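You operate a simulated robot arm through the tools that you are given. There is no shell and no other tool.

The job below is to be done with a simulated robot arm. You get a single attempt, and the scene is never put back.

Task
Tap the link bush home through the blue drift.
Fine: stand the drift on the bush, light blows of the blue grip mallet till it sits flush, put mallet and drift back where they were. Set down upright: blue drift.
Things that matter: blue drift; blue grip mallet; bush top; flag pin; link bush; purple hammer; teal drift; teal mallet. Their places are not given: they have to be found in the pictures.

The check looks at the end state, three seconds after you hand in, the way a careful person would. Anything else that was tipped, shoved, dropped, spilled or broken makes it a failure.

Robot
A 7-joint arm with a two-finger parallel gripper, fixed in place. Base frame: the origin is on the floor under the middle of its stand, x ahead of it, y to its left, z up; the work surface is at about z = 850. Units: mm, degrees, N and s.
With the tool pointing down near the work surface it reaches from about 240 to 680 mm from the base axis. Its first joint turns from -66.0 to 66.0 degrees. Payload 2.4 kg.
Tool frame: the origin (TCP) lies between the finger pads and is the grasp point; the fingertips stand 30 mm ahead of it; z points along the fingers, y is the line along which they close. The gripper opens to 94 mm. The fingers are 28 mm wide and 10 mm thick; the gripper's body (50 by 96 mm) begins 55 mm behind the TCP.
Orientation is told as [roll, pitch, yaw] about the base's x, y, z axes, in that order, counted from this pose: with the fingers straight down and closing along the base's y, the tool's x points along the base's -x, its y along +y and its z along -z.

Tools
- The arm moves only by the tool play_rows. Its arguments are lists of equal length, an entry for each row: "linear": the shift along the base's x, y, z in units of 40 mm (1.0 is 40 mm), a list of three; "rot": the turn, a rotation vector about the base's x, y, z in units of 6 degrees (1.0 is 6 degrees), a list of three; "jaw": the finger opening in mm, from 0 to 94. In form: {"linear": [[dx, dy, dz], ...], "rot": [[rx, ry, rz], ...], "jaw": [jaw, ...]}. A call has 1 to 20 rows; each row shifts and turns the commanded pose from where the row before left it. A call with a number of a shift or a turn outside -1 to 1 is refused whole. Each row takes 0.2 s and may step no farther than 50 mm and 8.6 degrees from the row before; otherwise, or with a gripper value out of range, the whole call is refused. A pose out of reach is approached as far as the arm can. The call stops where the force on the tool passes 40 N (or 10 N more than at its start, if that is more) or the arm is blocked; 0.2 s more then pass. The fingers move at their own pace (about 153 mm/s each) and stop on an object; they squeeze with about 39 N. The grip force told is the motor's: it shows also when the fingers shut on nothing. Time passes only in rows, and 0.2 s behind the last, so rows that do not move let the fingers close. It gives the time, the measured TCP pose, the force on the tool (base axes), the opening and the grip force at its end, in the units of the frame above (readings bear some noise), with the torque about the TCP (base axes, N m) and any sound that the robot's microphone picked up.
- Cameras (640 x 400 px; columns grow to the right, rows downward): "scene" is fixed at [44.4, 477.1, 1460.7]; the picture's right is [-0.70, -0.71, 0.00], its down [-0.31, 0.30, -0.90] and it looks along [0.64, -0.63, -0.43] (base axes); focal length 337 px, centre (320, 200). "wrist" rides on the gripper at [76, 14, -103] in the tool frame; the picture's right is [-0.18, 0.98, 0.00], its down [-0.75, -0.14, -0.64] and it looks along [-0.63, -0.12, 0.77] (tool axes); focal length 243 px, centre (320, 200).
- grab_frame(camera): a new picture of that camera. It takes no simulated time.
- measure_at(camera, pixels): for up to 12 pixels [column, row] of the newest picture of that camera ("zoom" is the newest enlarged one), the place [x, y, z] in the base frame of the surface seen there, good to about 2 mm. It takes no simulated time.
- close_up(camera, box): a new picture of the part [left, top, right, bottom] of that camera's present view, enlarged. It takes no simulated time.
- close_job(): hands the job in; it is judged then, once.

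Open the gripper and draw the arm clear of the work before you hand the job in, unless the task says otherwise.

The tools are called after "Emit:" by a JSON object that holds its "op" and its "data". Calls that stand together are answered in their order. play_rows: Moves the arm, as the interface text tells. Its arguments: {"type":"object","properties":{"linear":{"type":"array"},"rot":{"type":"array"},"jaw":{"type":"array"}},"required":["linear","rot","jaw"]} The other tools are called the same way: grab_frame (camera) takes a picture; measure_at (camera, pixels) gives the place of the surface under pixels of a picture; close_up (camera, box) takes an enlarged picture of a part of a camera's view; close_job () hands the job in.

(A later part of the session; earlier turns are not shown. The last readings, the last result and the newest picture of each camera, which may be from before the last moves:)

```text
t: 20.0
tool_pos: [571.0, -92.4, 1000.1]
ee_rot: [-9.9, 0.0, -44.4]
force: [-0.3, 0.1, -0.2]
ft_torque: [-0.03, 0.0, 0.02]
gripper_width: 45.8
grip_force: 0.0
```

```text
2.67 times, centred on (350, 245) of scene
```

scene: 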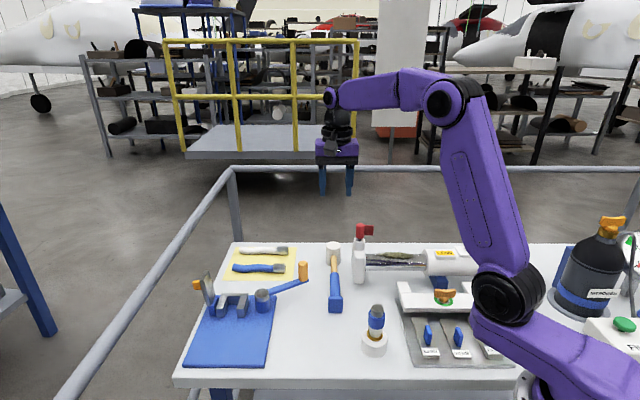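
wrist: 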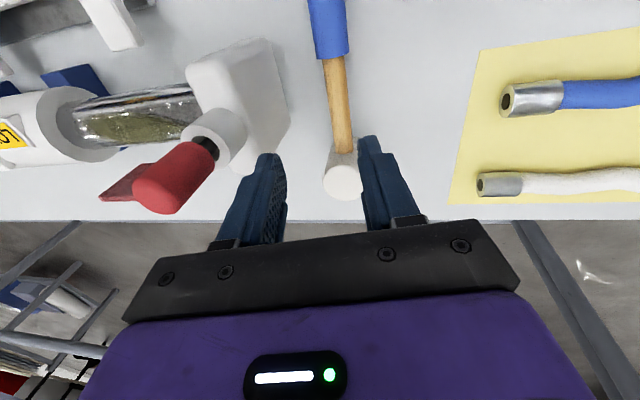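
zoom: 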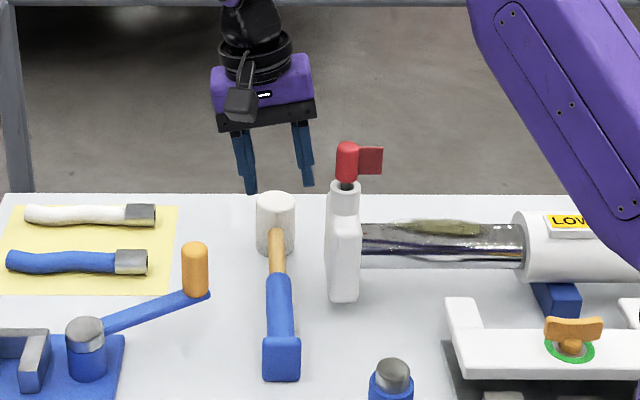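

The tool leans away from the fork as intended. I re-measure handle and head from this nearer wrist view before descending.

Emit:
{"op": "close_up", "data": {"camera": "wrist", "box": [240, 20, 440, 210]}}

Emit:
{"op": "measure_at", "data": {"camera": "wrist", "pixels": [[345, 140], [341, 120], [337, 90], [334, 65], [330, 30], [343, 182], [327, 180], [358, 180], [225, 140], [280, 130], [245, 145], [208, 175]]}}

```text
2.11 times, centred on (340, 115) of wrist
```

zoom: 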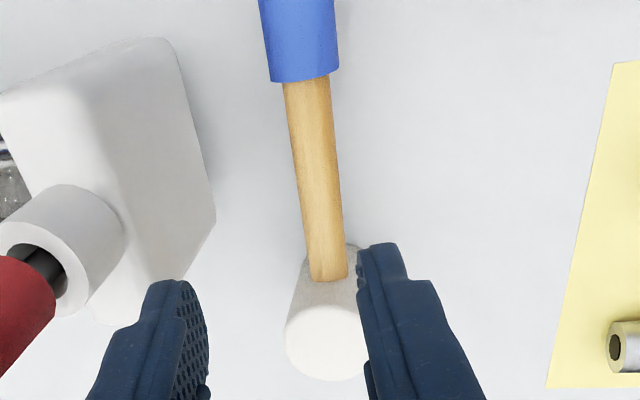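

```text
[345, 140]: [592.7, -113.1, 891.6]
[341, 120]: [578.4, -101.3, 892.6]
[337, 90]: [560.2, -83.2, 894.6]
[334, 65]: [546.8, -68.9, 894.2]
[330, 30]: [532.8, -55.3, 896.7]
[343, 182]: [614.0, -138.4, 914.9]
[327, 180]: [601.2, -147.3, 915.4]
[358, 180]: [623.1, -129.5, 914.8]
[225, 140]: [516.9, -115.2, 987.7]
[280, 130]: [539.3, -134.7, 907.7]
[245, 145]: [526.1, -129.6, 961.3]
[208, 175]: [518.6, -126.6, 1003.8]
```

The handle axis is within about 1 mm of my assumed line. I descend vertically to z≈890, jaws at 46.

Emit:
{"op": "play_rows", "data": {"linear": [[0, 0, -0.6], [0, 0, -0.7], [0, 0, -0.6], [0, 0, -0.4], [0, 0, -0.3], [0, 0, 0]], "rot": [[0, 0, 0], [0, 0, 0], [0, 0, 0], [0, 0, 0], [0, 0, 0], [0, 0, 0]], "jaw": [46, 46, 46, 46, 46, 46]}}

Emit:
{"op": "grab_frame", "data": {"camera": "wrist"}}

Emit:
{"op": "close_up", "data": {"camera": "scene", "box": [290, 200, 400, 310]}}

```text
t: 21.4
tool_pos: [572.0, -93.3, 897.0]
ee_rot: [-9.8, -0.1, -44.4]
force: [0.7, -0.4, 0.1]
ft_torque: [-0.03, 0.02, 0.02]
gripper_width: 46.0
grip_force: 0.0
```

```text
taken
```

wrist: 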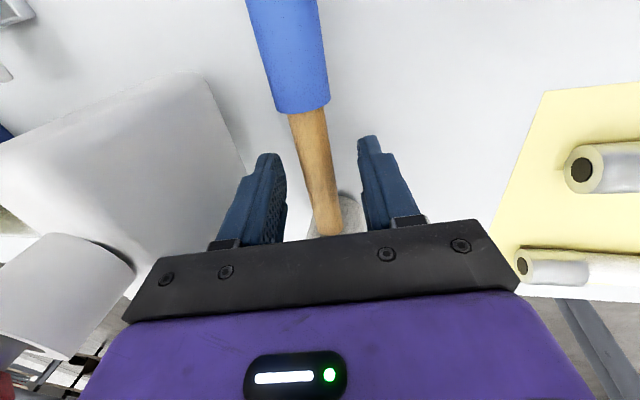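

```text
3.64 times, centred on (345, 255) of scene
```

zoom: 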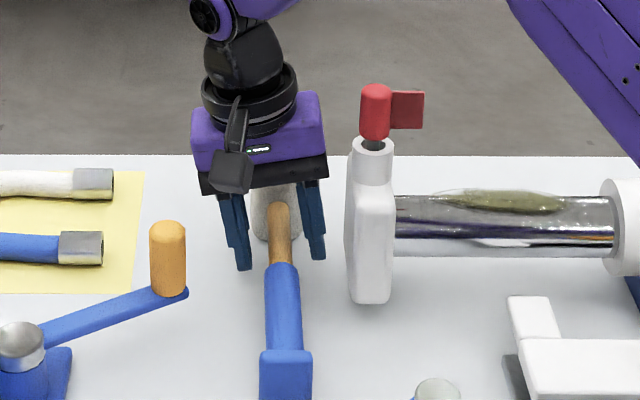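

The handle lies centred between the fingers at (315,180) and the fork is clear. I lower the last 6.5 mm and close gradually on the handle.

Emit:
{"op": "play_rows", "data": {"linear": [[0, 0, -0.1], [0, 0, -0.0625], [0, 0, 0], [0, 0, 0], [0, 0, 0], [0, 0, 0], [0, 0, 0], [0, 0, 0], [0, 0, 0], [0, 0, 0], [0, 0, 0]], "rot": [[0, 0, 0], [0, 0, 0], [0, 0, 0], [0, 0, 0], [0, 0, 0], [0, 0, 0], [0, 0, 0], [0, 0, 0], [0, 0, 0], [0, 0, 0], [0, 0, 0]], "jaw": [46, 46, 36, 31, 28, 26, 24, 22, 20, 15, 10]}}

Emit:
{"op": "grab_frame", "data": {"camera": "wrist"}}

Emit:
{"op": "close_up", "data": {"camera": "scene", "box": [290, 200, 400, 310]}}

```text
t: 23.8
tool_pos: [570.6, -94.4, 890.5]
ee_rot: [-9.9, 0.1, -44.5]
force: [-11.8, -4.7, 13.3]
ft_torque: [-0.01, 0.19, -0.34]
gripper_width: 19.9
grip_force: 38.7
```

```text
taken
```

wrist: 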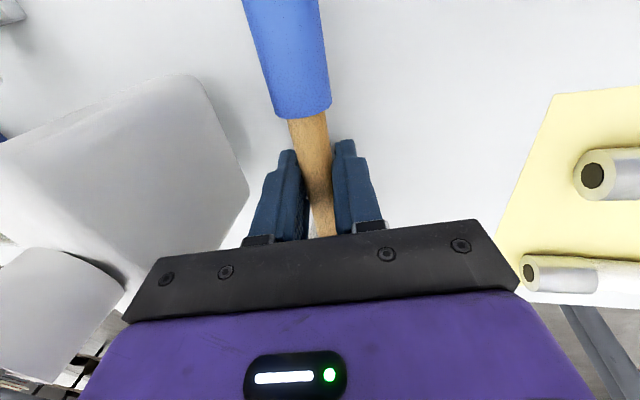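

```text
3.64 times, centred on (345, 255) of scene
```

zoom: 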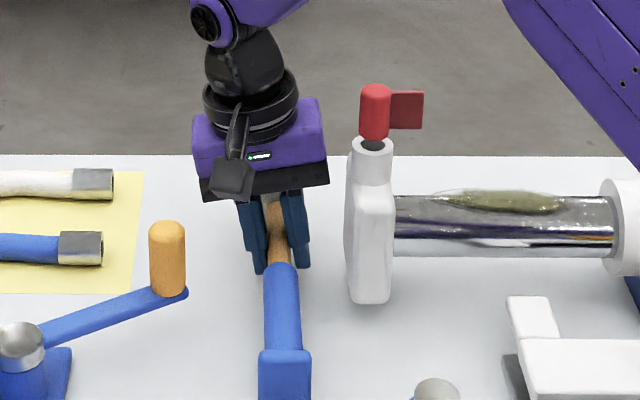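

The handle is gripped at width 19.9. I lift slowly 40 mm and check how the mallet hangs.

Emit:
{"op": "play_rows", "data": {"linear": [[0, 0, 0.1], [0, 0, 0.2], [0, 0, 0.3], [0, 0, 0.4], [0, 0, 0], [0, 0, 0]], "rot": [[0, 0, 0], [0, 0, 0], [0, 0, 0], [0, 0, 0], [0, 0, 0], [0, 0, 0]], "jaw": [10, 10, 10, 10, 10, 10]}}

Emit:
{"op": "grab_frame", "data": {"camera": "wrist"}}

Emit:
{"op": "close_up", "data": {"camera": "scene", "box": [290, 200, 400, 310]}}

```text
t: 25.2
tool_pos: [572.1, -93.2, 931.0]
ee_rot: [-9.8, 0.0, -44.5]
force: [0.1, 0.1, -4.8]
ft_torque: [0.0, 0.02, 0.02]
gripper_width: 20.1
grip_force: 38.6
```

```text
taken
```

wrist: 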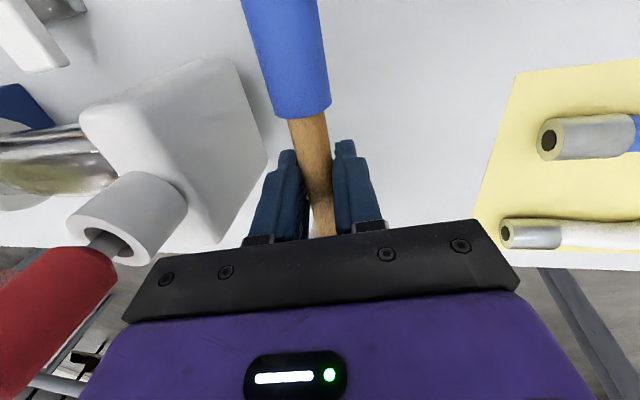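

```text
3.64 times, centred on (345, 255) of scene
```

zoom: 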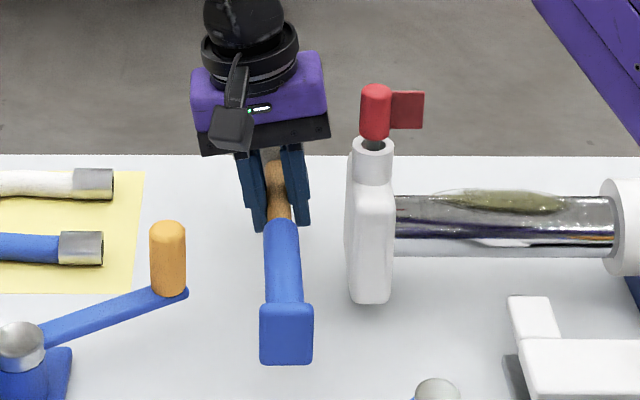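

The mallet hangs balanced (4.8 N, nearly zero torque). I lift to z≈1110, above pin and drift, then carry it over while turning -45.4° so the handle lies along y and the head comes over the drift.

Emit:
{"op": "play_rows", "data": {"linear": [[0, 0, 0.7], [0, 0, 0.9], [0, 0, 0.9], [0, 0, 0.9], [0, 0, 0.8], [0, 0, 0.3], [-0.5, 0.4, 0], [-0.75, 0.58, 0], [-0.75, 0.58, 0], [-0.75, 0.58, 0], [-0.75, 0.58, 0], [-0.75, 0.58, 0], [-0.75, 0.58, 0], [-0.5, 0.4, 0], [-0.295, 0.225, 0], [0, 0, 0], [0, 0, 0]], "rot": [[0, 0, 0], [0, 0, 0], [0, 0, 0], [0, 0, 0], [0, 0, 0], [0, 0, 0], [0, 0, -0.6], [0, 0, -0.9], [0, 0, -0.9], [0, 0, -0.9], [0, 0, -0.9], [0, 0, -0.9], [0, 0, -0.9], [0, 0, -0.9], [0, 0, -0.667], [0, 0, 0], [0, 0, 0]], "jaw": [10, 10, 10, 10, 10, 10, 10, 10, 10, 10, 10, 10, 10, 10, 10, 10, 10]}}

Emit:
{"op": "grab_frame", "data": {"camera": "scene"}}

Emit:
{"op": "grab_frame", "data": {"camera": "wrist"}}

```text
t: 28.8
tool_pos: [340.4, 86.8, 1110.7]
ee_rot: [-9.9, 0.1, -89.8]
force: [0.5, -0.1, -4.8]
ft_torque: [0.04, -0.02, 0.0]
gripper_width: 20.0
grip_force: 39.0
```

```text
taken
```

scene: 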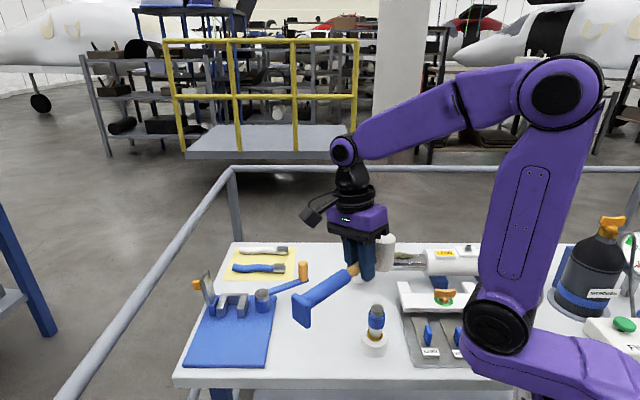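

```text
taken
```

wrist: 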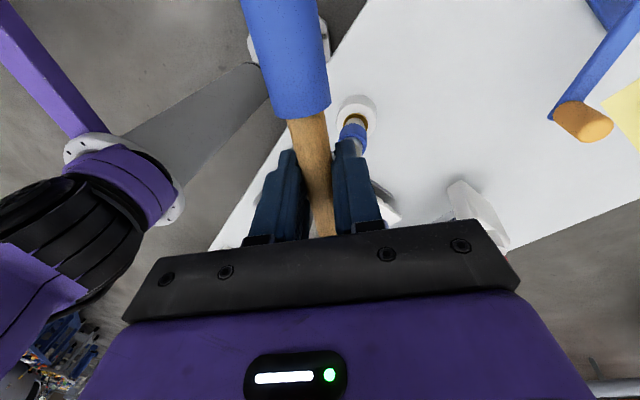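

The head (385,250) hangs above the drift (377,315) in the scene. I enlarge and measure head and drift positions to verify alignment.

Emit:
{"op": "close_up", "data": {"camera": "scene", "box": [330, 220, 430, 360]}}

Emit:
{"op": "measure_at", "data": {"camera": "scene", "pixels": [[386, 238], [386, 250], [386, 262], [391, 250], [393, 260], [377, 309], [372, 309], [383, 309], [377, 320], [377, 304]]}}

```text
2.86 times, centred on (380, 290) of scene
```

zoom: 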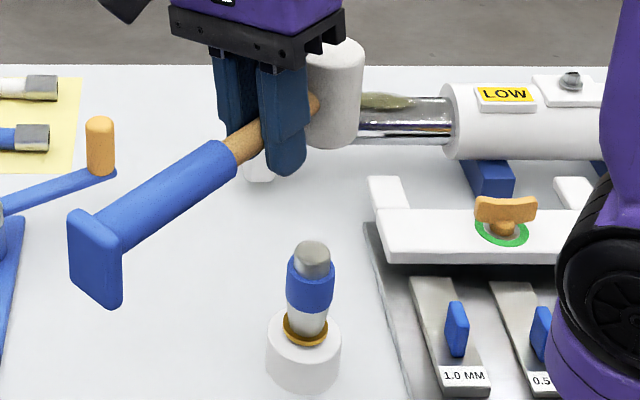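

```text
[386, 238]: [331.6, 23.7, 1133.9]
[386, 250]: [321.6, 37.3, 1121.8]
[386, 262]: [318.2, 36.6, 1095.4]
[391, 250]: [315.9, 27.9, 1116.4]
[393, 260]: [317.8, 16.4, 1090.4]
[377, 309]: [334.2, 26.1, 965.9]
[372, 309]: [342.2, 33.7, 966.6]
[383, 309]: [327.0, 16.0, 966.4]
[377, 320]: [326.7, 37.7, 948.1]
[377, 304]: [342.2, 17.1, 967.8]
```

I measure more points on the head with a tighter enlargement to find its axis relative to the drift.

Emit:
{"op": "close_up", "data": {"camera": "scene", "box": [360, 225, 410, 280]}}

Emit:
{"op": "measure_at", "data": {"camera": "zoom", "pixels": [[330, 150], [350, 150], [370, 150], [390, 150], [410, 150], [370, 120], [370, 180], [370, 100], [390, 220], [370, 240], [400, 230], [350, 90]]}}

```text
7.27 times, centred on (385, 252) of scene
```

zoom: 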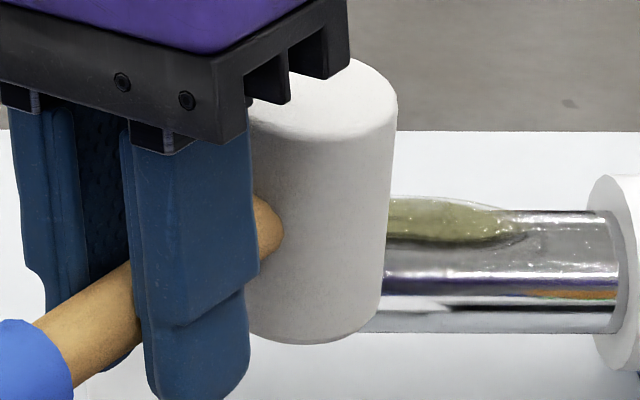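

```text
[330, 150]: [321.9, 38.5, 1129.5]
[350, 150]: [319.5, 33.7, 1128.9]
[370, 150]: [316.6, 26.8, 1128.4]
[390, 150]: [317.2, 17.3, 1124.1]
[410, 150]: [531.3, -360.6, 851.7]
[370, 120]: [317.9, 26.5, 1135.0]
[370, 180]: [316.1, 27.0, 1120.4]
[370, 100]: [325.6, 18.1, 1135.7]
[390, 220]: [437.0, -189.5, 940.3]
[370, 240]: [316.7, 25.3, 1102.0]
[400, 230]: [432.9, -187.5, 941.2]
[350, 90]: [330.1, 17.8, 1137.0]
```

The head axis fits about (335.3,24) against the drift top at about (336.5,25) in the same camera: aligned within ~1.5 mm. I lower to about 12 mm above the drift and look.

Emit:
{"op": "play_rows", "data": {"linear": [[0, 0, -0.4], [0, 0, -0.6], [0, 0, -0.6], [0, 0, -0.4], [0, 0, -0.2], [0, 0, 0], [0, 0, 0]], "rot": [[0, 0, 0], [0, 0, 0], [0, 0, 0], [0, 0, 0], [0, 0, 0], [0, 0, 0], [0, 0, 0]], "jaw": [10, 10, 10, 10, 10, 10, 10]}}

Emit:
{"op": "close_up", "data": {"camera": "scene", "box": [335, 255, 425, 370]}}

Emit:
{"op": "grab_frame", "data": {"camera": "wrist"}}

```text
t: 30.4
tool_pos: [341.1, 86.4, 1023.3]
ee_rot: [-9.8, 0.0, -89.9]
force: [0.2, 0.2, -4.0]
ft_torque: [0.03, -0.01, 0.01]
gripper_width: 19.7
grip_force: 38.9
```

```text
3.48 times, centred on (380, 312) of scene
```

zoom: 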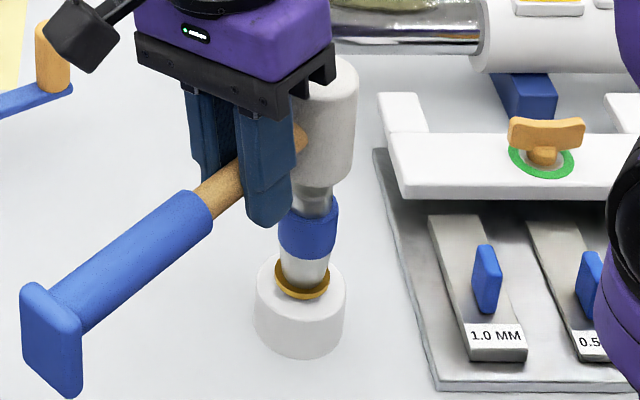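

```text
taken
```

wrist: 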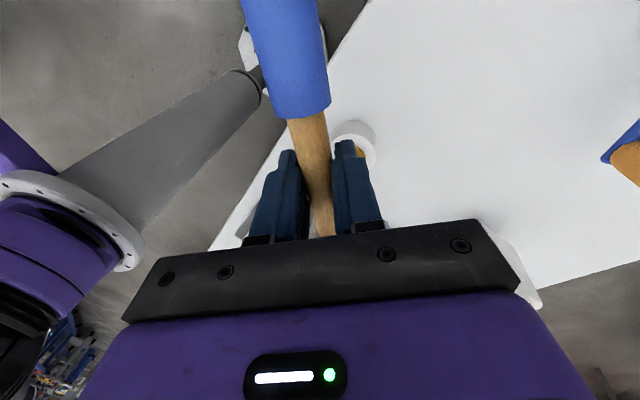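

The head hangs about 12 mm above the drift, centred. I try a first very light tap: down 16 mm at 40 mm/s and back up.

Emit:
{"op": "play_rows", "data": {"linear": [[0, 0, -0.2], [0, 0, -0.2], [0, 0, 0.2], [0, 0, 0.2], [0, 0, 0]], "rot": [[0, 0, 0], [0, 0, 0], [0, 0, 0], [0, 0, 0], [0, 0, 0]], "jaw": [10, 10, 10, 10, 10]}}

Emit:
{"op": "close_up", "data": {"camera": "scene", "box": [335, 255, 425, 370]}}

```text
t: 31.6
tool_pos: [340.1, 87.0, 1021.0]
ee_rot: [-9.9, 0.0, -89.8]
force: [0.6, -0.2, -4.1]
ft_torque: [0.03, -0.02, 0.0]
gripper_width: 19.9
grip_force: 39.0
```

```text
3.48 times, centred on (380, 312) of scene
```

zoom: 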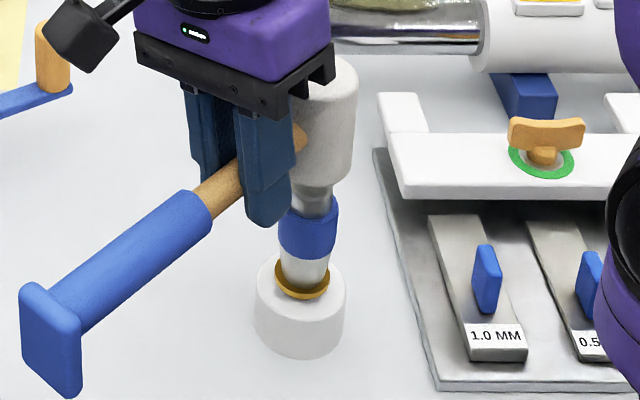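

No sound was reported; I find the contact height by lowering slowly 14 mm and holding.

Emit:
{"op": "play_rows", "data": {"linear": [[0, 0, -0.15], [0, 0, -0.1], [0, 0, -0.1], [0, 0, 0], [0, 0, 0]], "rot": [[0, 0, 0], [0, 0, 0], [0, 0, 0], [0, 0, 0], [0, 0, 0]], "jaw": [10, 10, 10, 10, 10]}}

Emit:
{"op": "close_up", "data": {"camera": "scene", "box": [335, 255, 425, 370]}}

```text
t: 32.8
tool_pos: [339.9, 87.3, 1007.4]
ee_rot: [-9.9, 0.0, -89.8]
force: [-1.0, -0.6, -4.1]
ft_torque: [0.02, 0.01, 0.02]
gripper_width: 19.5
grip_force: 39.0
```

```text
3.48 times, centred on (380, 312) of scene
```

zoom: 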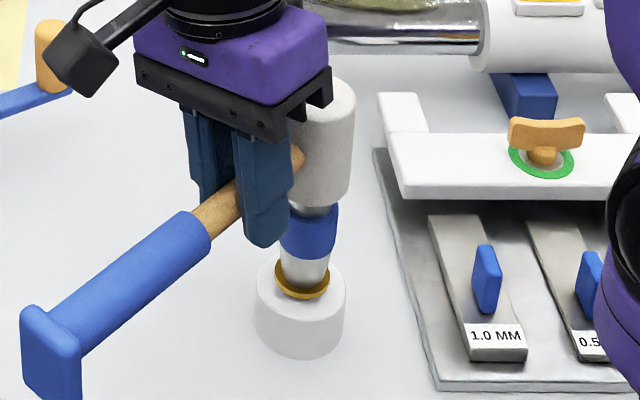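

Still no contact at TCP z≈1008. I lower in 1 mm rows to feel it.

Emit:
{"op": "play_rows", "data": {"linear": [[0, 0, -0.025], [0, 0, -0.025], [0, 0, 0], [0, 0, 0]], "rot": [[0, 0, 0], [0, 0, 0], [0, 0, 0], [0, 0, 0]], "jaw": [10, 10, 10, 10]}}

```text
t: 33.8
tool_pos: [339.7, 86.2, 1007.0]
ee_rot: [-9.9, 0.0, -89.8]
force: [0.4, 0.9, 8.7]
ft_torque: [-0.8, -0.11, -0.02]
gripper_width: 19.4
grip_force: 39.0
```

Contact is at TCP z≈1007. I raise 20 mm and give a light blow at about 50–75 mm/s.

Emit:
{"op": "play_rows", "data": {"linear": [[0, 0, 0.3], [0, 0, 0.2], [0, 0, 0], [0, 0, -0.25], [0, 0, -0.3], [0, 0, 0.3], [0, 0, 0.25], [0, 0, 0]], "rot": [[0, 0, 0], [0, 0, 0], [0, 0, 0], [0, 0, 0], [0, 0, 0], [0, 0, 0], [0, 0, 0], [0, 0, 0]], "jaw": [10, 10, 10, 10, 10, 10, 10, 10]}}

Emit:
{"op": "close_up", "data": {"camera": "scene", "box": [335, 255, 425, 370]}}

```text
t: 35.6
tool_pos: [340.5, 87.6, 1025.1]
ee_rot: [-9.8, 0.0, -89.8]
force: [-0.3, -0.1, -4.0]
ft_torque: [0.07, 0.0, 0.02]
gripper_width: 19.1
grip_force: 39.0
```

```text
3.48 times, centred on (380, 312) of scene
```

zoom: 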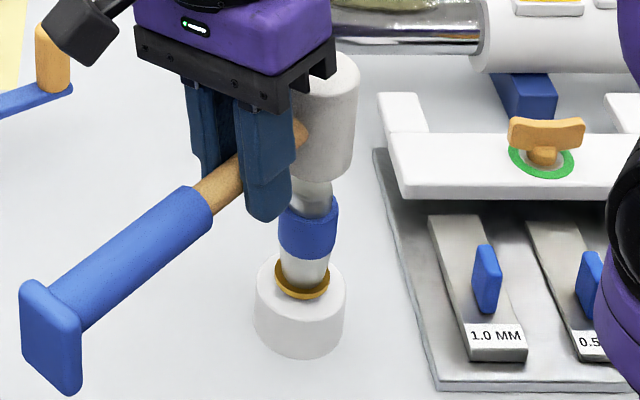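

No movement or sound yet. I strike a little faster, from 20 mm higher, with one row of dwell at the bottom.

Emit:
{"op": "play_rows", "data": {"linear": [[0, 0, 0.4], [0, 0, 0], [0, 0, -0.45], [0, 0, -0.55], [0, 0, 0.0], [0, 0, 0.4], [0, 0, 0.2], [0, 0, 0]], "rot": [[0, 0, 0], [0, 0, 0], [0, 0, 0], [0, 0, 0], [0, 0, 0], [0, 0, 0], [0, 0, 0], [0, 0, 0]], "jaw": [10, 10, 10, 10, 10, 10, 10, 10]}}

Emit:
{"op": "close_up", "data": {"camera": "scene", "box": [335, 255, 425, 370]}}

```text
t: 37.4
tool_pos: [339.5, 86.6, 1025.4]
ee_rot: [-9.9, 0.0, -89.8]
force: [-0.2, 0.6, -3.9]
ft_torque: [0.05, 0.01, 0.04]
gripper_width: 17.8
grip_force: 39.4
```

```text
3.48 times, centred on (380, 312) of scene
```

zoom: 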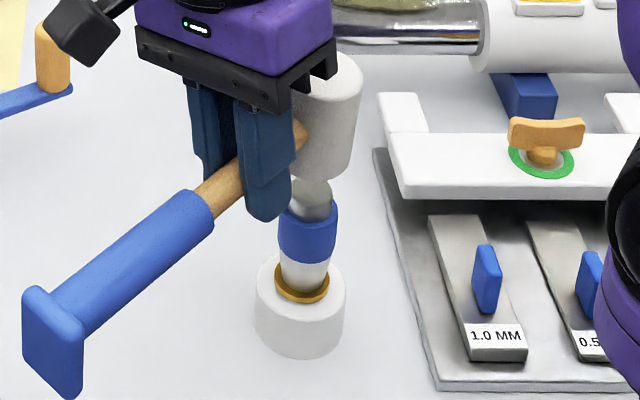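

The grip width dropped to 17.8, so the handle is shifting a little in the jaws. I zoom in on the bush and the head to see what moved.

Emit:
{"op": "close_up", "data": {"camera": "scene", "box": [345, 300, 405, 360]}}

Emit:
{"op": "measure_at", "data": {"camera": "zoom", "pixels": [[310, 250], [280, 245], [345, 240], [265, 225], [310, 268], [310, 280], [360, 260], [250, 270], [330, 262], [355, 225]]}}

Emit:
{"op": "close_up", "data": {"camera": "scene", "box": [350, 255, 410, 315]}}

```text
6.67 times, centred on (375, 330) of scene
```

zoom: 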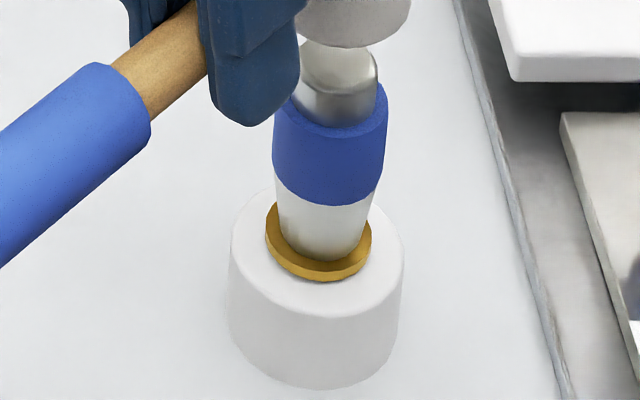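

```text
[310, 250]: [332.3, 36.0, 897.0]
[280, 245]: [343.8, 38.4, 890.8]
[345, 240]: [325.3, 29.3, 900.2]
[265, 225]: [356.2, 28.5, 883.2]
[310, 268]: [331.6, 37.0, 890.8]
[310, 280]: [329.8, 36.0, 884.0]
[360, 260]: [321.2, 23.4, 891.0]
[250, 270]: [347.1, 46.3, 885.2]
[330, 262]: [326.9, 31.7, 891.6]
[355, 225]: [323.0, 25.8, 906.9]
```

```text
6.67 times, centred on (380, 285) of scene
```

zoom: 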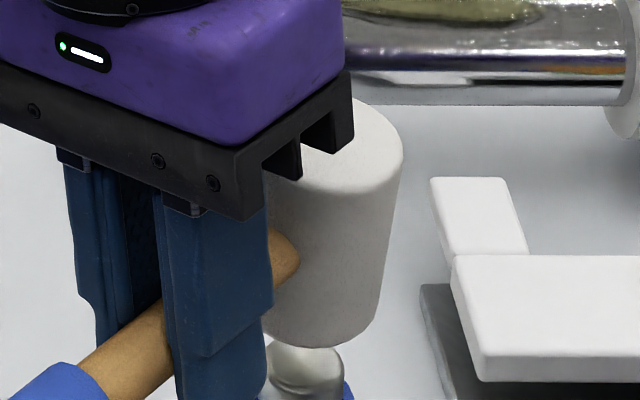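

The bush top now reads z≈891 (was ≈894.5), so the blow moved it about 3.5 mm. I check the wrist view for how the handle sits in the jaws.

Emit:
{"op": "close_up", "data": {"camera": "wrist", "box": [220, 60, 420, 250]}}

Emit:
{"op": "grab_frame", "data": {"camera": "scene"}}

```text
2.11 times, centred on (320, 155) of wrist
```

zoom: 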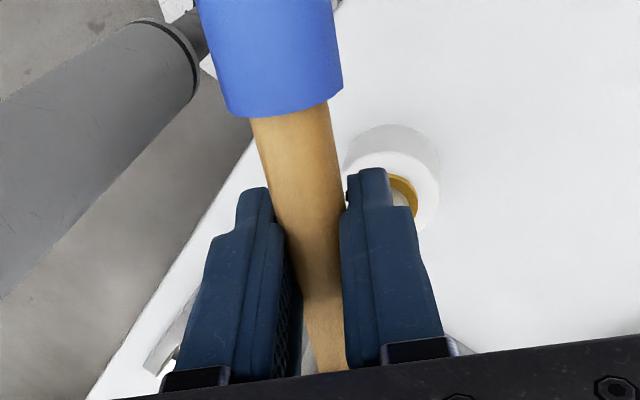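

```text
taken
```

scene: 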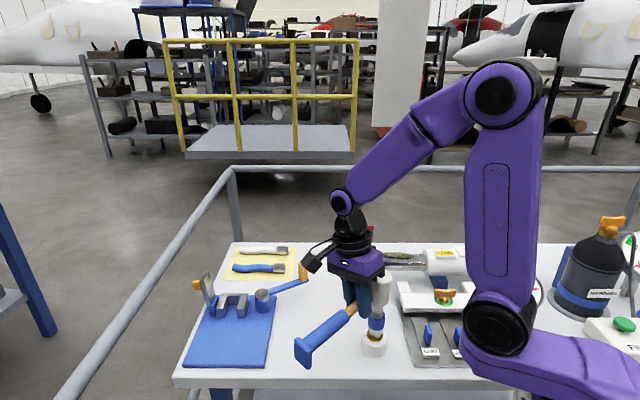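

The handle is still held well. Next light blow: same swing, bottoming 2 mm lower (TCP z≈1000).

Emit:
{"op": "play_rows", "data": {"linear": [[0, 0, 0.3], [0, 0, 0], [0, 0, -0.45], [0, 0, -0.5], [0, 0, 0.0], [0, 0, 0.4], [0, 0, 0.25], [0, 0, 0]], "rot": [[0, 0, 0], [0, 0, 0], [0, 0, 0], [0, 0, 0], [0, 0, 0], [0, 0, 0], [0, 0, 0], [0, 0, 0]], "jaw": [10, 10, 10, 10, 10, 10, 10, 10]}}

Emit:
{"op": "close_up", "data": {"camera": "scene", "box": [345, 300, 405, 360]}}

Emit:
{"op": "measure_at", "data": {"camera": "zoom", "pixels": [[290, 262], [310, 268], [330, 265], [350, 258], [362, 250], [272, 240], [310, 275], [310, 280], [310, 300], [360, 280], [250, 270], [330, 280]]}}

```text
t: 39.2
tool_pos: [339.8, 86.3, 1026.0]
ee_rot: [-9.9, -0.1, -89.9]
force: [0.7, 0.3, -4.9]
ft_torque: [0.08, -0.02, 0.03]
gripper_width: 17.7
grip_force: 39.5
```

```text
6.67 times, centred on (375, 330) of scene
```

zoom: 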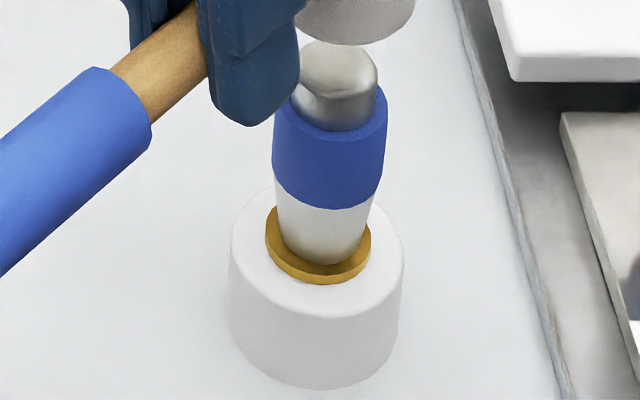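

```text
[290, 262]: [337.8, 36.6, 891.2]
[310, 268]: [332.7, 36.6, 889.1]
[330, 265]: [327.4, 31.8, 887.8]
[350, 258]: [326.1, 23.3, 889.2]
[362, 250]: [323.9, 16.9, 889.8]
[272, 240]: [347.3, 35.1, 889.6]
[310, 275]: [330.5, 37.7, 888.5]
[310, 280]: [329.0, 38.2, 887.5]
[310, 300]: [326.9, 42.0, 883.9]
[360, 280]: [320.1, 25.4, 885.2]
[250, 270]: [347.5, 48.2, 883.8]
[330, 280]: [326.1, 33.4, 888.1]
```

The bush moved to z≈889.3. I repeat with the bottom at 998.

Emit:
{"op": "play_rows", "data": {"linear": [[0, 0, 0.3], [0, 0, 0], [0, 0, -0.45], [0, 0, -0.55], [0, 0, 0.0], [0, 0, 0.4], [0, 0, 0.25], [0, 0, 0]], "rot": [[0, 0, 0], [0, 0, 0], [0, 0, 0], [0, 0, 0], [0, 0, 0], [0, 0, 0], [0, 0, 0], [0, 0, 0]], "jaw": [10, 10, 10, 10, 10, 10, 10, 10]}}

Emit:
{"op": "close_up", "data": {"camera": "scene", "box": [345, 300, 405, 360]}}

Emit:
{"op": "measure_at", "data": {"camera": "zoom", "pixels": [[290, 265], [310, 271], [330, 270], [350, 262], [362, 250], [272, 243], [310, 278], [310, 282], [310, 300], [360, 280], [250, 270], [330, 280]]}}

```text
t: 41.0
tool_pos: [340.0, 86.3, 1025.8]
ee_rot: [-10.0, 0.0, -89.8]
force: [-0.2, -0.3, -4.2]
ft_torque: [0.12, -0.02, -0.03]
gripper_width: 17.6
grip_force: 38.7
```

```text
6.67 times, centred on (375, 330) of scene
```

zoom: 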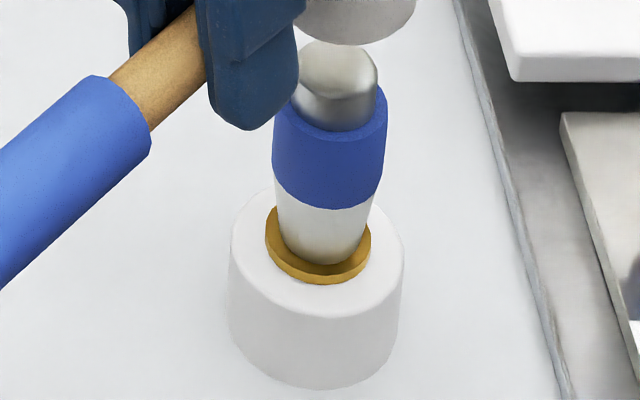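

```text
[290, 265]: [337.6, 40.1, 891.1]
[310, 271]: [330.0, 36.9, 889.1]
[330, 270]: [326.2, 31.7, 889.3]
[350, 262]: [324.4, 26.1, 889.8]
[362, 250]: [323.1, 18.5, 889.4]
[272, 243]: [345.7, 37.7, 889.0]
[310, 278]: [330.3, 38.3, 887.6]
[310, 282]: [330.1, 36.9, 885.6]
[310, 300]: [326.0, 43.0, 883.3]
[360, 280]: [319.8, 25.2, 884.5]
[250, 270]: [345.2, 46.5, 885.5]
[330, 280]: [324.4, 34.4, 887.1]
```

No movement this time; instead the mallet pitched in the jaws (grip end dropped). I measure the mallet's present attitude in the scene.

Emit:
{"op": "close_up", "data": {"camera": "scene", "box": [285, 250, 405, 370]}}

Emit:
{"op": "grab_frame", "data": {"camera": "wrist"}}

Emit:
{"op": "measure_at", "data": {"camera": "zoom", "pixels": [[60, 340], [60, 300], [45, 310], [75, 375], [100, 280], [140, 245], [180, 215], [200, 200], [330, 100], [310, 160], [345, 120], [320, 180]]}}

```text
3.33 times, centred on (345, 310) of scene
```

zoom: 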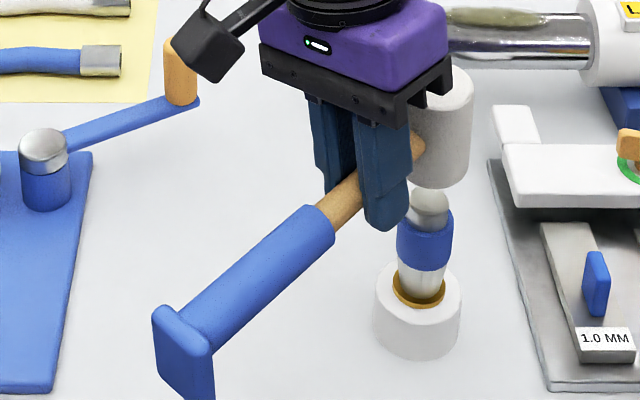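

```text
taken
```

wrist: 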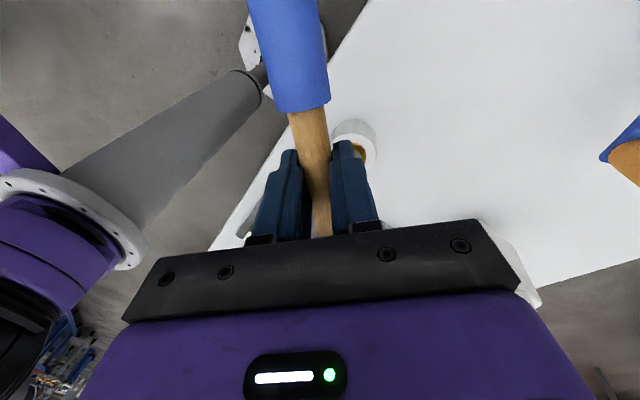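

```text
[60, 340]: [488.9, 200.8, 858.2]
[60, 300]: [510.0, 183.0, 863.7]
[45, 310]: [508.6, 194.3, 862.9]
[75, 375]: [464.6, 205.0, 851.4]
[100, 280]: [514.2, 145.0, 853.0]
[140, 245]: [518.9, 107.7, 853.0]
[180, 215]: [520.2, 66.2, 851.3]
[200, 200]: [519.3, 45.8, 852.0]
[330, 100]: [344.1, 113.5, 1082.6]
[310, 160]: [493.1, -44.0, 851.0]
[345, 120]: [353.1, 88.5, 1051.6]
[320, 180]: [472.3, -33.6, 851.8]
```

My pixels missed the mallet in that view; the butt is at zoom (180,350), grip at (260,265), head at (445,130). I measure those instead.

Emit:
{"op": "measure_at", "data": {"camera": "zoom", "pixels": [[185, 355], [210, 310], [240, 283], [270, 258], [300, 232], [325, 212], [345, 202], [440, 130], [440, 160], [440, 180], [455, 78], [430, 200]]}}

```text
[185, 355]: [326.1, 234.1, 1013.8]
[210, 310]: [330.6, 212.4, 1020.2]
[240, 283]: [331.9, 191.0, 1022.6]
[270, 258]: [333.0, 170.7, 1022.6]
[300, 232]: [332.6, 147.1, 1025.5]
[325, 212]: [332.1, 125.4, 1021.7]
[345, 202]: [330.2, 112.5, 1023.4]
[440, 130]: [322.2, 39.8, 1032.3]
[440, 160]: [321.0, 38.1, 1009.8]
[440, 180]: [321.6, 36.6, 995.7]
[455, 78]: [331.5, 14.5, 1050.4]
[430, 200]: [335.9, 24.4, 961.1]
```

The mallet is pitched about 5° head-up, slipping because of the long lever. I'll put it back in its place and regrip it around the head, so the blow runs straight along the tool. First I raise to z≈1110 and turn +5° about x to level it.

Emit:
{"op": "play_rows", "data": {"linear": [[0, 0, 0.3], [0, 0, 0.6], [0, 0, 0.7], [0, 0, 0.5], [0, 0, 0], [0, 0, 0]], "rot": [[0, 0, 0], [0.2, 0, 0], [0.3, 0, 0], [0.3, 0, 0], [0, 0, 0], [0, 0, 0]], "jaw": [10, 10, 10, 10, 10, 10]}}

Emit:
{"op": "close_up", "data": {"camera": "scene", "box": [280, 200, 420, 350]}}

```text
t: 42.4
tool_pos: [341.0, 86.1, 1108.0]
ee_rot: [-9.9, 4.8, -89.9]
force: [0.7, -0.4, -4.1]
ft_torque: [0.02, 0.02, 0.0]
gripper_width: 17.5
grip_force: 38.7
```

```text
2.67 times, centred on (350, 275) of scene
```

zoom: 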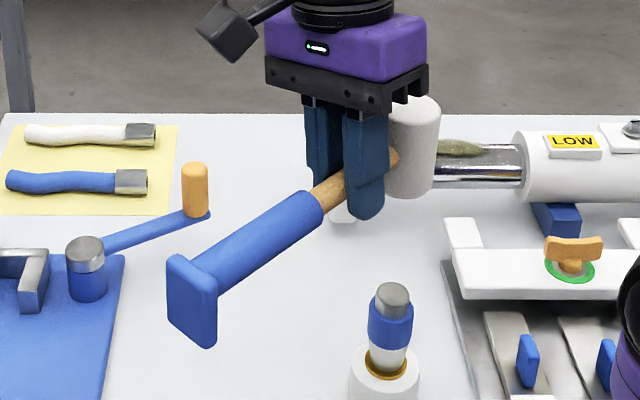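

Emit:
{"op": "measure_at", "data": {"camera": "zoom", "pixels": [[195, 300], [205, 275], [235, 255], [265, 238], [295, 220], [315, 205], [335, 195], [412, 125], [412, 150], [412, 180], [425, 110], [418, 160]]}}

Emit:
{"op": "measure_at", "data": {"camera": "zoom", "pixels": [[392, 295], [380, 295], [406, 295], [392, 287], [385, 378], [370, 372], [400, 370], [360, 395]]}}

```text
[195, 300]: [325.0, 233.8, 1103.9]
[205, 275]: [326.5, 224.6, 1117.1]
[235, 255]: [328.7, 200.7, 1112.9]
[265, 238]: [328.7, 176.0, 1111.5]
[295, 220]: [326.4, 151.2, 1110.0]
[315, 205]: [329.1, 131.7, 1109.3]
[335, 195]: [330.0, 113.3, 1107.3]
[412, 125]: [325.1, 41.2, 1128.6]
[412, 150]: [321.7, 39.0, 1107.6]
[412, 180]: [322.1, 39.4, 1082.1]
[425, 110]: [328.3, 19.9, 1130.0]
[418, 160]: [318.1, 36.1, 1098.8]
```

```text
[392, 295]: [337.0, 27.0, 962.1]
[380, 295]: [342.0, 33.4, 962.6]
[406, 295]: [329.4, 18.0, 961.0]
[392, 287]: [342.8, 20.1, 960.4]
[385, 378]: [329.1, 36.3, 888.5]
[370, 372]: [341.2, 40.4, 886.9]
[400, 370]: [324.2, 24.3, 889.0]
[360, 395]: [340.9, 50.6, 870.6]
```

The mallet is level again (head front points vertical in line). I carry it back above its original place, reversing the path and yaw.

Emit:
{"op": "play_rows", "data": {"linear": [[0.295, -0.225, 0], [0.5, -0.4, 0], [0.75, -0.58, 0], [0.75, -0.58, 0], [0.75, -0.58, 0], [0.75, -0.58, 0], [0.75, -0.58, 0], [0.75, -0.58, 0], [0.5, -0.4, 0], [0, 0, 0], [0, 0, -0.5], [0, 0, -0.8], [0, 0, -0.8], [0, 0, -0.8], [0, 0, -0.8], [0, 0, -0.5], [0, 0, 0]], "rot": [[0, 0, 0.667], [0, 0, 0.9], [0, 0, 0.9], [0, 0, 0.9], [0, 0, 0.9], [0, 0, 0.9], [0, 0, 0.9], [0, 0, 0.9], [0, 0, 0.6], [0, 0, 0], [0, 0, 0], [0, 0, 0], [0, 0, 0], [0, 0, 0], [0, 0, 0], [0, 0, 0], [0, 0, 0]], "jaw": [10, 10, 10, 10, 10, 10, 10, 10, 10, 10, 10, 10, 10, 10, 10, 10, 10]}}

Emit:
{"op": "close_up", "data": {"camera": "scene", "box": [280, 200, 400, 320]}}

Emit:
{"op": "grab_frame", "data": {"camera": "wrist"}}

```text
t: 46.0
tool_pos: [573.0, -94.3, 939.5]
ee_rot: [-9.9, 4.7, -44.5]
force: [-0.5, -0.6, -4.5]
ft_torque: [0.02, 0.03, -0.01]
gripper_width: 17.7
grip_force: 39.6
```

```text
3.33 times, centred on (340, 260) of scene
```

zoom: 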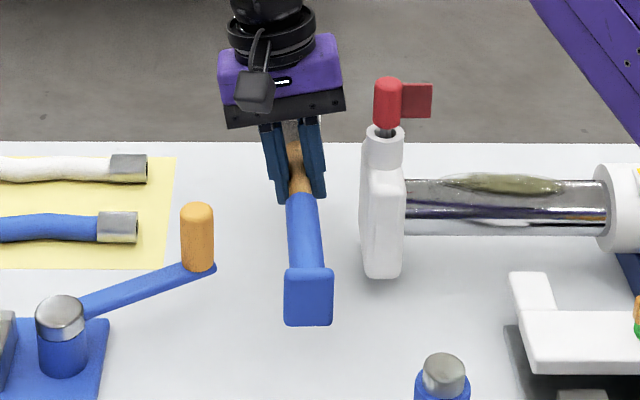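

```text
taken
```

wrist: 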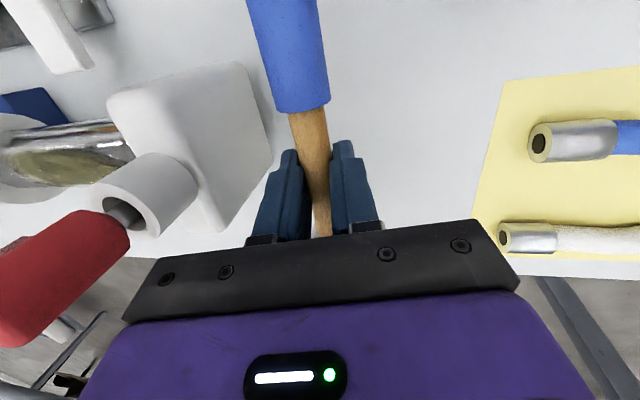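

The mallet is above its place, clear of the fork. I lower 44 mm and check.

Emit:
{"op": "play_rows", "data": {"linear": [[0, 0, -0.4], [0, 0, -0.4], [0, 0, -0.2], [0, 0, -0.1], [0, 0, 0], [0, 0, 0]], "rot": [[0, 0, 0], [0, 0, 0], [0, 0, 0], [0, 0, 0], [0, 0, 0], [0, 0, 0]], "jaw": [10, 10, 10, 10, 10, 10]}}

Emit:
{"op": "close_up", "data": {"camera": "scene", "box": [290, 220, 390, 320]}}

```text
t: 47.4
tool_pos: [571.8, -93.8, 895.1]
ee_rot: [-9.9, 4.8, -44.4]
force: [-0.4, -1.1, -4.2]
ft_torque: [0.03, 0.01, -0.02]
gripper_width: 17.2
grip_force: 39.0
```

```text
4.00 times, centred on (340, 270) of scene
```

zoom: 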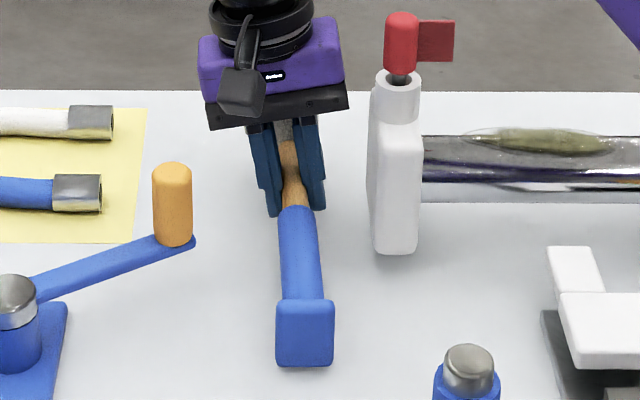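

The butt is still a few mm above the table. I lower in small rows until contact.

Emit:
{"op": "play_rows", "data": {"linear": [[0, 0, -0.05], [0, 0, -0.05], [0, 0, -0.025], [0, 0, 0], [0, 0, 0]], "rot": [[0, 0, 0], [0, 0, 0], [0, 0, 0], [0, 0, 0], [0, 0, 0]], "jaw": [10, 10, 10, 10, 10]}}

```text
t: 48.4
tool_pos: [572.1, -91.2, 893.7]
ee_rot: [-9.9, 4.8, -44.4]
force: [-7.2, 3.4, 8.1]
ft_torque: [-0.56, -0.41, -0.26]
gripper_width: 17.6
grip_force: 38.9
stopped in row 4: the force on the tool passed its limit at 41 N (the readings are from after the stop); the commanded pose is now the measured one
```

The head touched the table first (torque along -n). I look at how high the butt is before releasing.

Emit:
{"op": "close_up", "data": {"camera": "scene", "box": [310, 270, 365, 325]}}

Emit:
{"op": "measure_at", "data": {"camera": "zoom", "pixels": [[310, 260], [310, 290], [310, 320], [310, 335], [310, 345], [290, 335], [340, 335], [300, 150], [300, 100], [300, 60]]}}

```text
7.27 times, centred on (338, 298) of scene
```

zoom: 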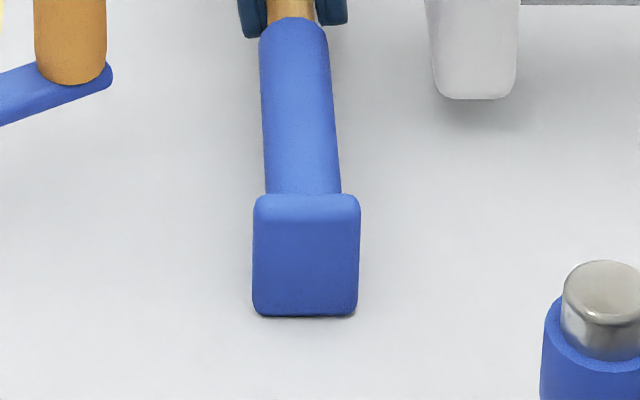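

```text
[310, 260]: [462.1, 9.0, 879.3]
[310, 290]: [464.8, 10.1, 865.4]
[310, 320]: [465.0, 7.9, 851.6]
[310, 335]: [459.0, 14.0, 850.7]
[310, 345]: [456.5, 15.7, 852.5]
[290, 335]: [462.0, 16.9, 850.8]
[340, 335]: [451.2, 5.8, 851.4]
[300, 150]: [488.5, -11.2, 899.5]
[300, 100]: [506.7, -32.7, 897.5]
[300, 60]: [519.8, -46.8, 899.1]
```

The butt is on the table at its original spot (bottom edge at scene ≈(336,314), originally (335.4,313.5)). I open slowly to 46 and rise.

Emit:
{"op": "play_rows", "data": {"linear": [[0, 0, 0], [0, 0, 0], [0, 0, 0], [0, 0, 0], [0, 0, 0], [0, 0, 0], [0, 0, 0], [0, 0, 0]], "rot": [[0, 0, 0], [0, 0, 0], [0, 0, 0], [0, 0, 0], [0, 0, 0], [0, 0, 0], [0, 0, 0], [0, 0, 0]], "jaw": [15, 18, 20, 24, 30, 38, 46, 46]}}

Emit:
{"op": "close_up", "data": {"camera": "scene", "box": [290, 220, 390, 320]}}

Emit:
{"op": "grab_frame", "data": {"camera": "wrist"}}

```text
t: 50.2
tool_pos: [571.9, -93.2, 893.1]
ee_rot: [-9.9, 4.8, -44.4]
force: [-0.4, -0.1, 0.0]
ft_torque: [0.01, 0.01, 0.01]
gripper_width: 46.1
grip_force: 0.0
```

```text
4.00 times, centred on (340, 270) of scene
```

zoom: 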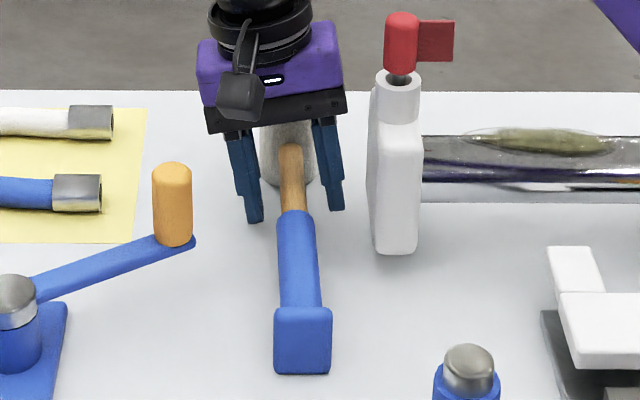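

```text
taken
```

wrist: 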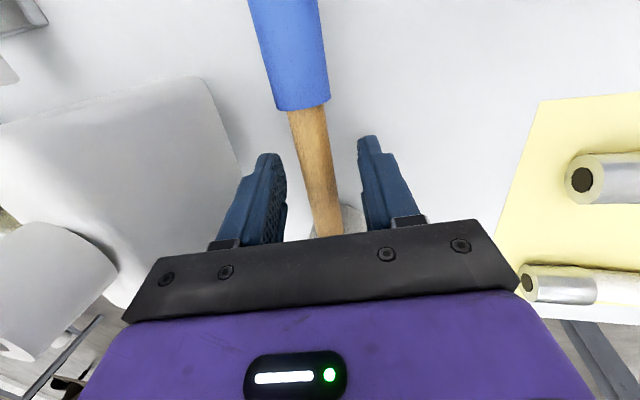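

The mallet lies exactly in its original place, fingers clear. I rise straight up, then level the tool (undo pitch and tilt).

Emit:
{"op": "play_rows", "data": {"linear": [[0, 0, 0.3], [0, 0, 0.7], [0, 0, 0.9], [0, 0, 0.9], [0, 0, 0.9], [0, 0, 0.9], [0, 0, 0.9], [0, 0, 0], [0, 0, 0], [0, 0, 0], [0, 0, 0]], "rot": [[0, 0, 0], [0, 0, 0], [0, 0, 0], [0, 0, 0], [0, 0, 0], [-0.281, -0.285, 0], [-0.281, -0.285, 0], [0.58, -0.57, 0], [0.6, -0.59, 0], [0, 0, 0], [0, 0, 0]], "jaw": [46, 46, 46, 46, 50, 54, 58, 60, 60, 60, 60]}}

Emit:
{"op": "grab_frame", "data": {"camera": "wrist"}}

Emit:
{"op": "close_up", "data": {"camera": "scene", "box": [345, 300, 405, 360]}}

```text
t: 52.6
tool_pos: [573.1, -91.7, 1113.7]
ee_rot: [0.0, 0.0, -44.4]
force: [-0.3, 0.9, 0.4]
ft_torque: [-0.02, -0.04, 0.02]
gripper_width: 60.1
grip_force: 0.0
```

```text
taken
```

wrist: 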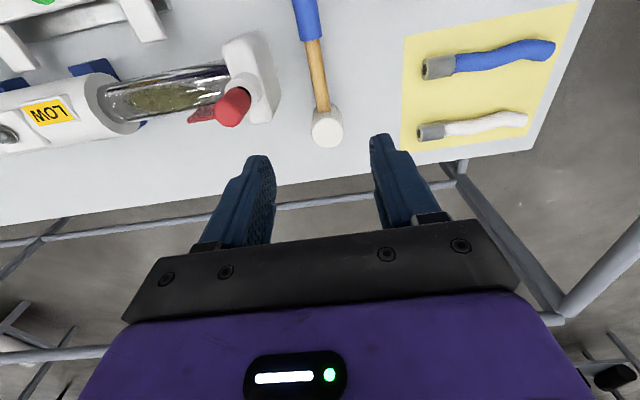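

```text
6.67 times, centred on (375, 330) of scene
```

zoom: 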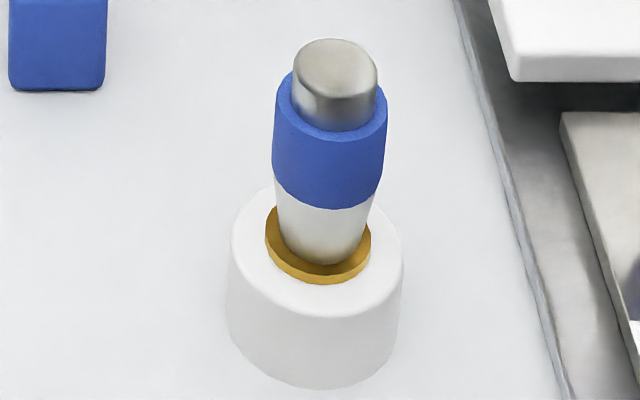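

The tool is level and the drift stands. I measure the head top and handle from the wrist to place the head grip.

Emit:
{"op": "close_up", "data": {"camera": "wrist", "box": [270, 20, 390, 160]}}

Emit:
{"op": "measure_at", "data": {"camera": "wrist", "pixels": [[327, 133], [315, 133], [339, 133], [327, 124], [327, 143], [321, 100], [316, 75], [313, 50], [309, 25], [232, 105], [270, 100], [255, 115]]}}

```text
2.86 times, centred on (330, 90) of wrist
```

zoom: 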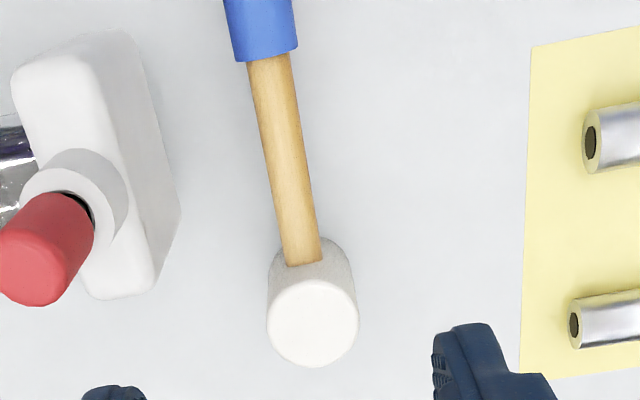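

```text
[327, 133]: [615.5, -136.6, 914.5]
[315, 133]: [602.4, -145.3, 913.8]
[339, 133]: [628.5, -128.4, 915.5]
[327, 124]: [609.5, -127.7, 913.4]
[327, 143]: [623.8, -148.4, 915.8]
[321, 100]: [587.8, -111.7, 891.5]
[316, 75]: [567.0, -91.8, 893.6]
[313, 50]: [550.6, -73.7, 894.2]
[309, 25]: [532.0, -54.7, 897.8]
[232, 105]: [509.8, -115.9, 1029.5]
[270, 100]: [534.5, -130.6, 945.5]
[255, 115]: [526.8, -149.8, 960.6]
```

The head centre is at about (616,-137.8). I move over it with jaws at 60 and descend to z≈955 (fingertips just above the head) to check.

Emit:
{"op": "play_rows", "data": {"linear": [[0.4, -0.42, -0.2], [0.4, -0.42, -0.4], [0.3, -0.325, -0.6], [0, 0, -0.8], [0, 0, -0.8], [0, 0, -0.7], [0, 0, -0.47], [0, 0, 0], [0, 0, 0]], "rot": [[0, 0, 0], [0, 0, 0], [0, 0, 0], [0, 0, 0], [0, 0, 0], [0, 0, 0], [0, 0, 0], [0, 0, 0], [0, 0, 0]], "jaw": [60, 60, 60, 60, 60, 60, 60, 60, 60]}}

Emit:
{"op": "grab_frame", "data": {"camera": "wrist"}}

Emit:
{"op": "close_up", "data": {"camera": "scene", "box": [280, 190, 400, 320]}}

```text
t: 54.6
tool_pos: [616.6, -140.1, 953.6]
ee_rot: [0.1, 0.1, -44.3]
force: [0.6, -0.3, 0.3]
ft_torque: [0.0, 0.05, 0.0]
gripper_width: 59.9
grip_force: 0.2
```

```text
taken
```

wrist: 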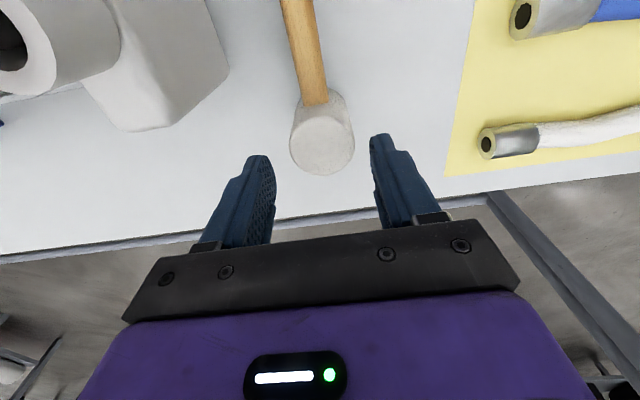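

```text
3.08 times, centred on (340, 255) of scene
```

zoom: 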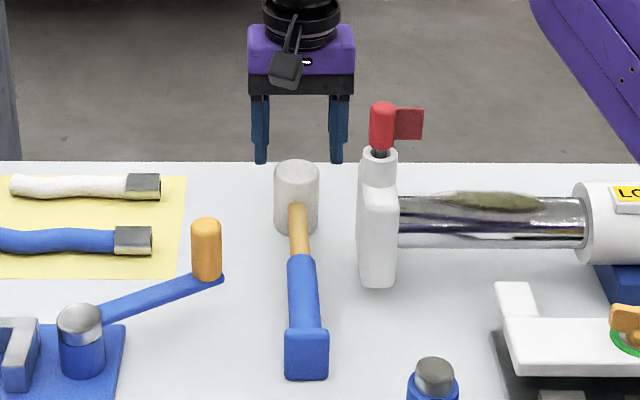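

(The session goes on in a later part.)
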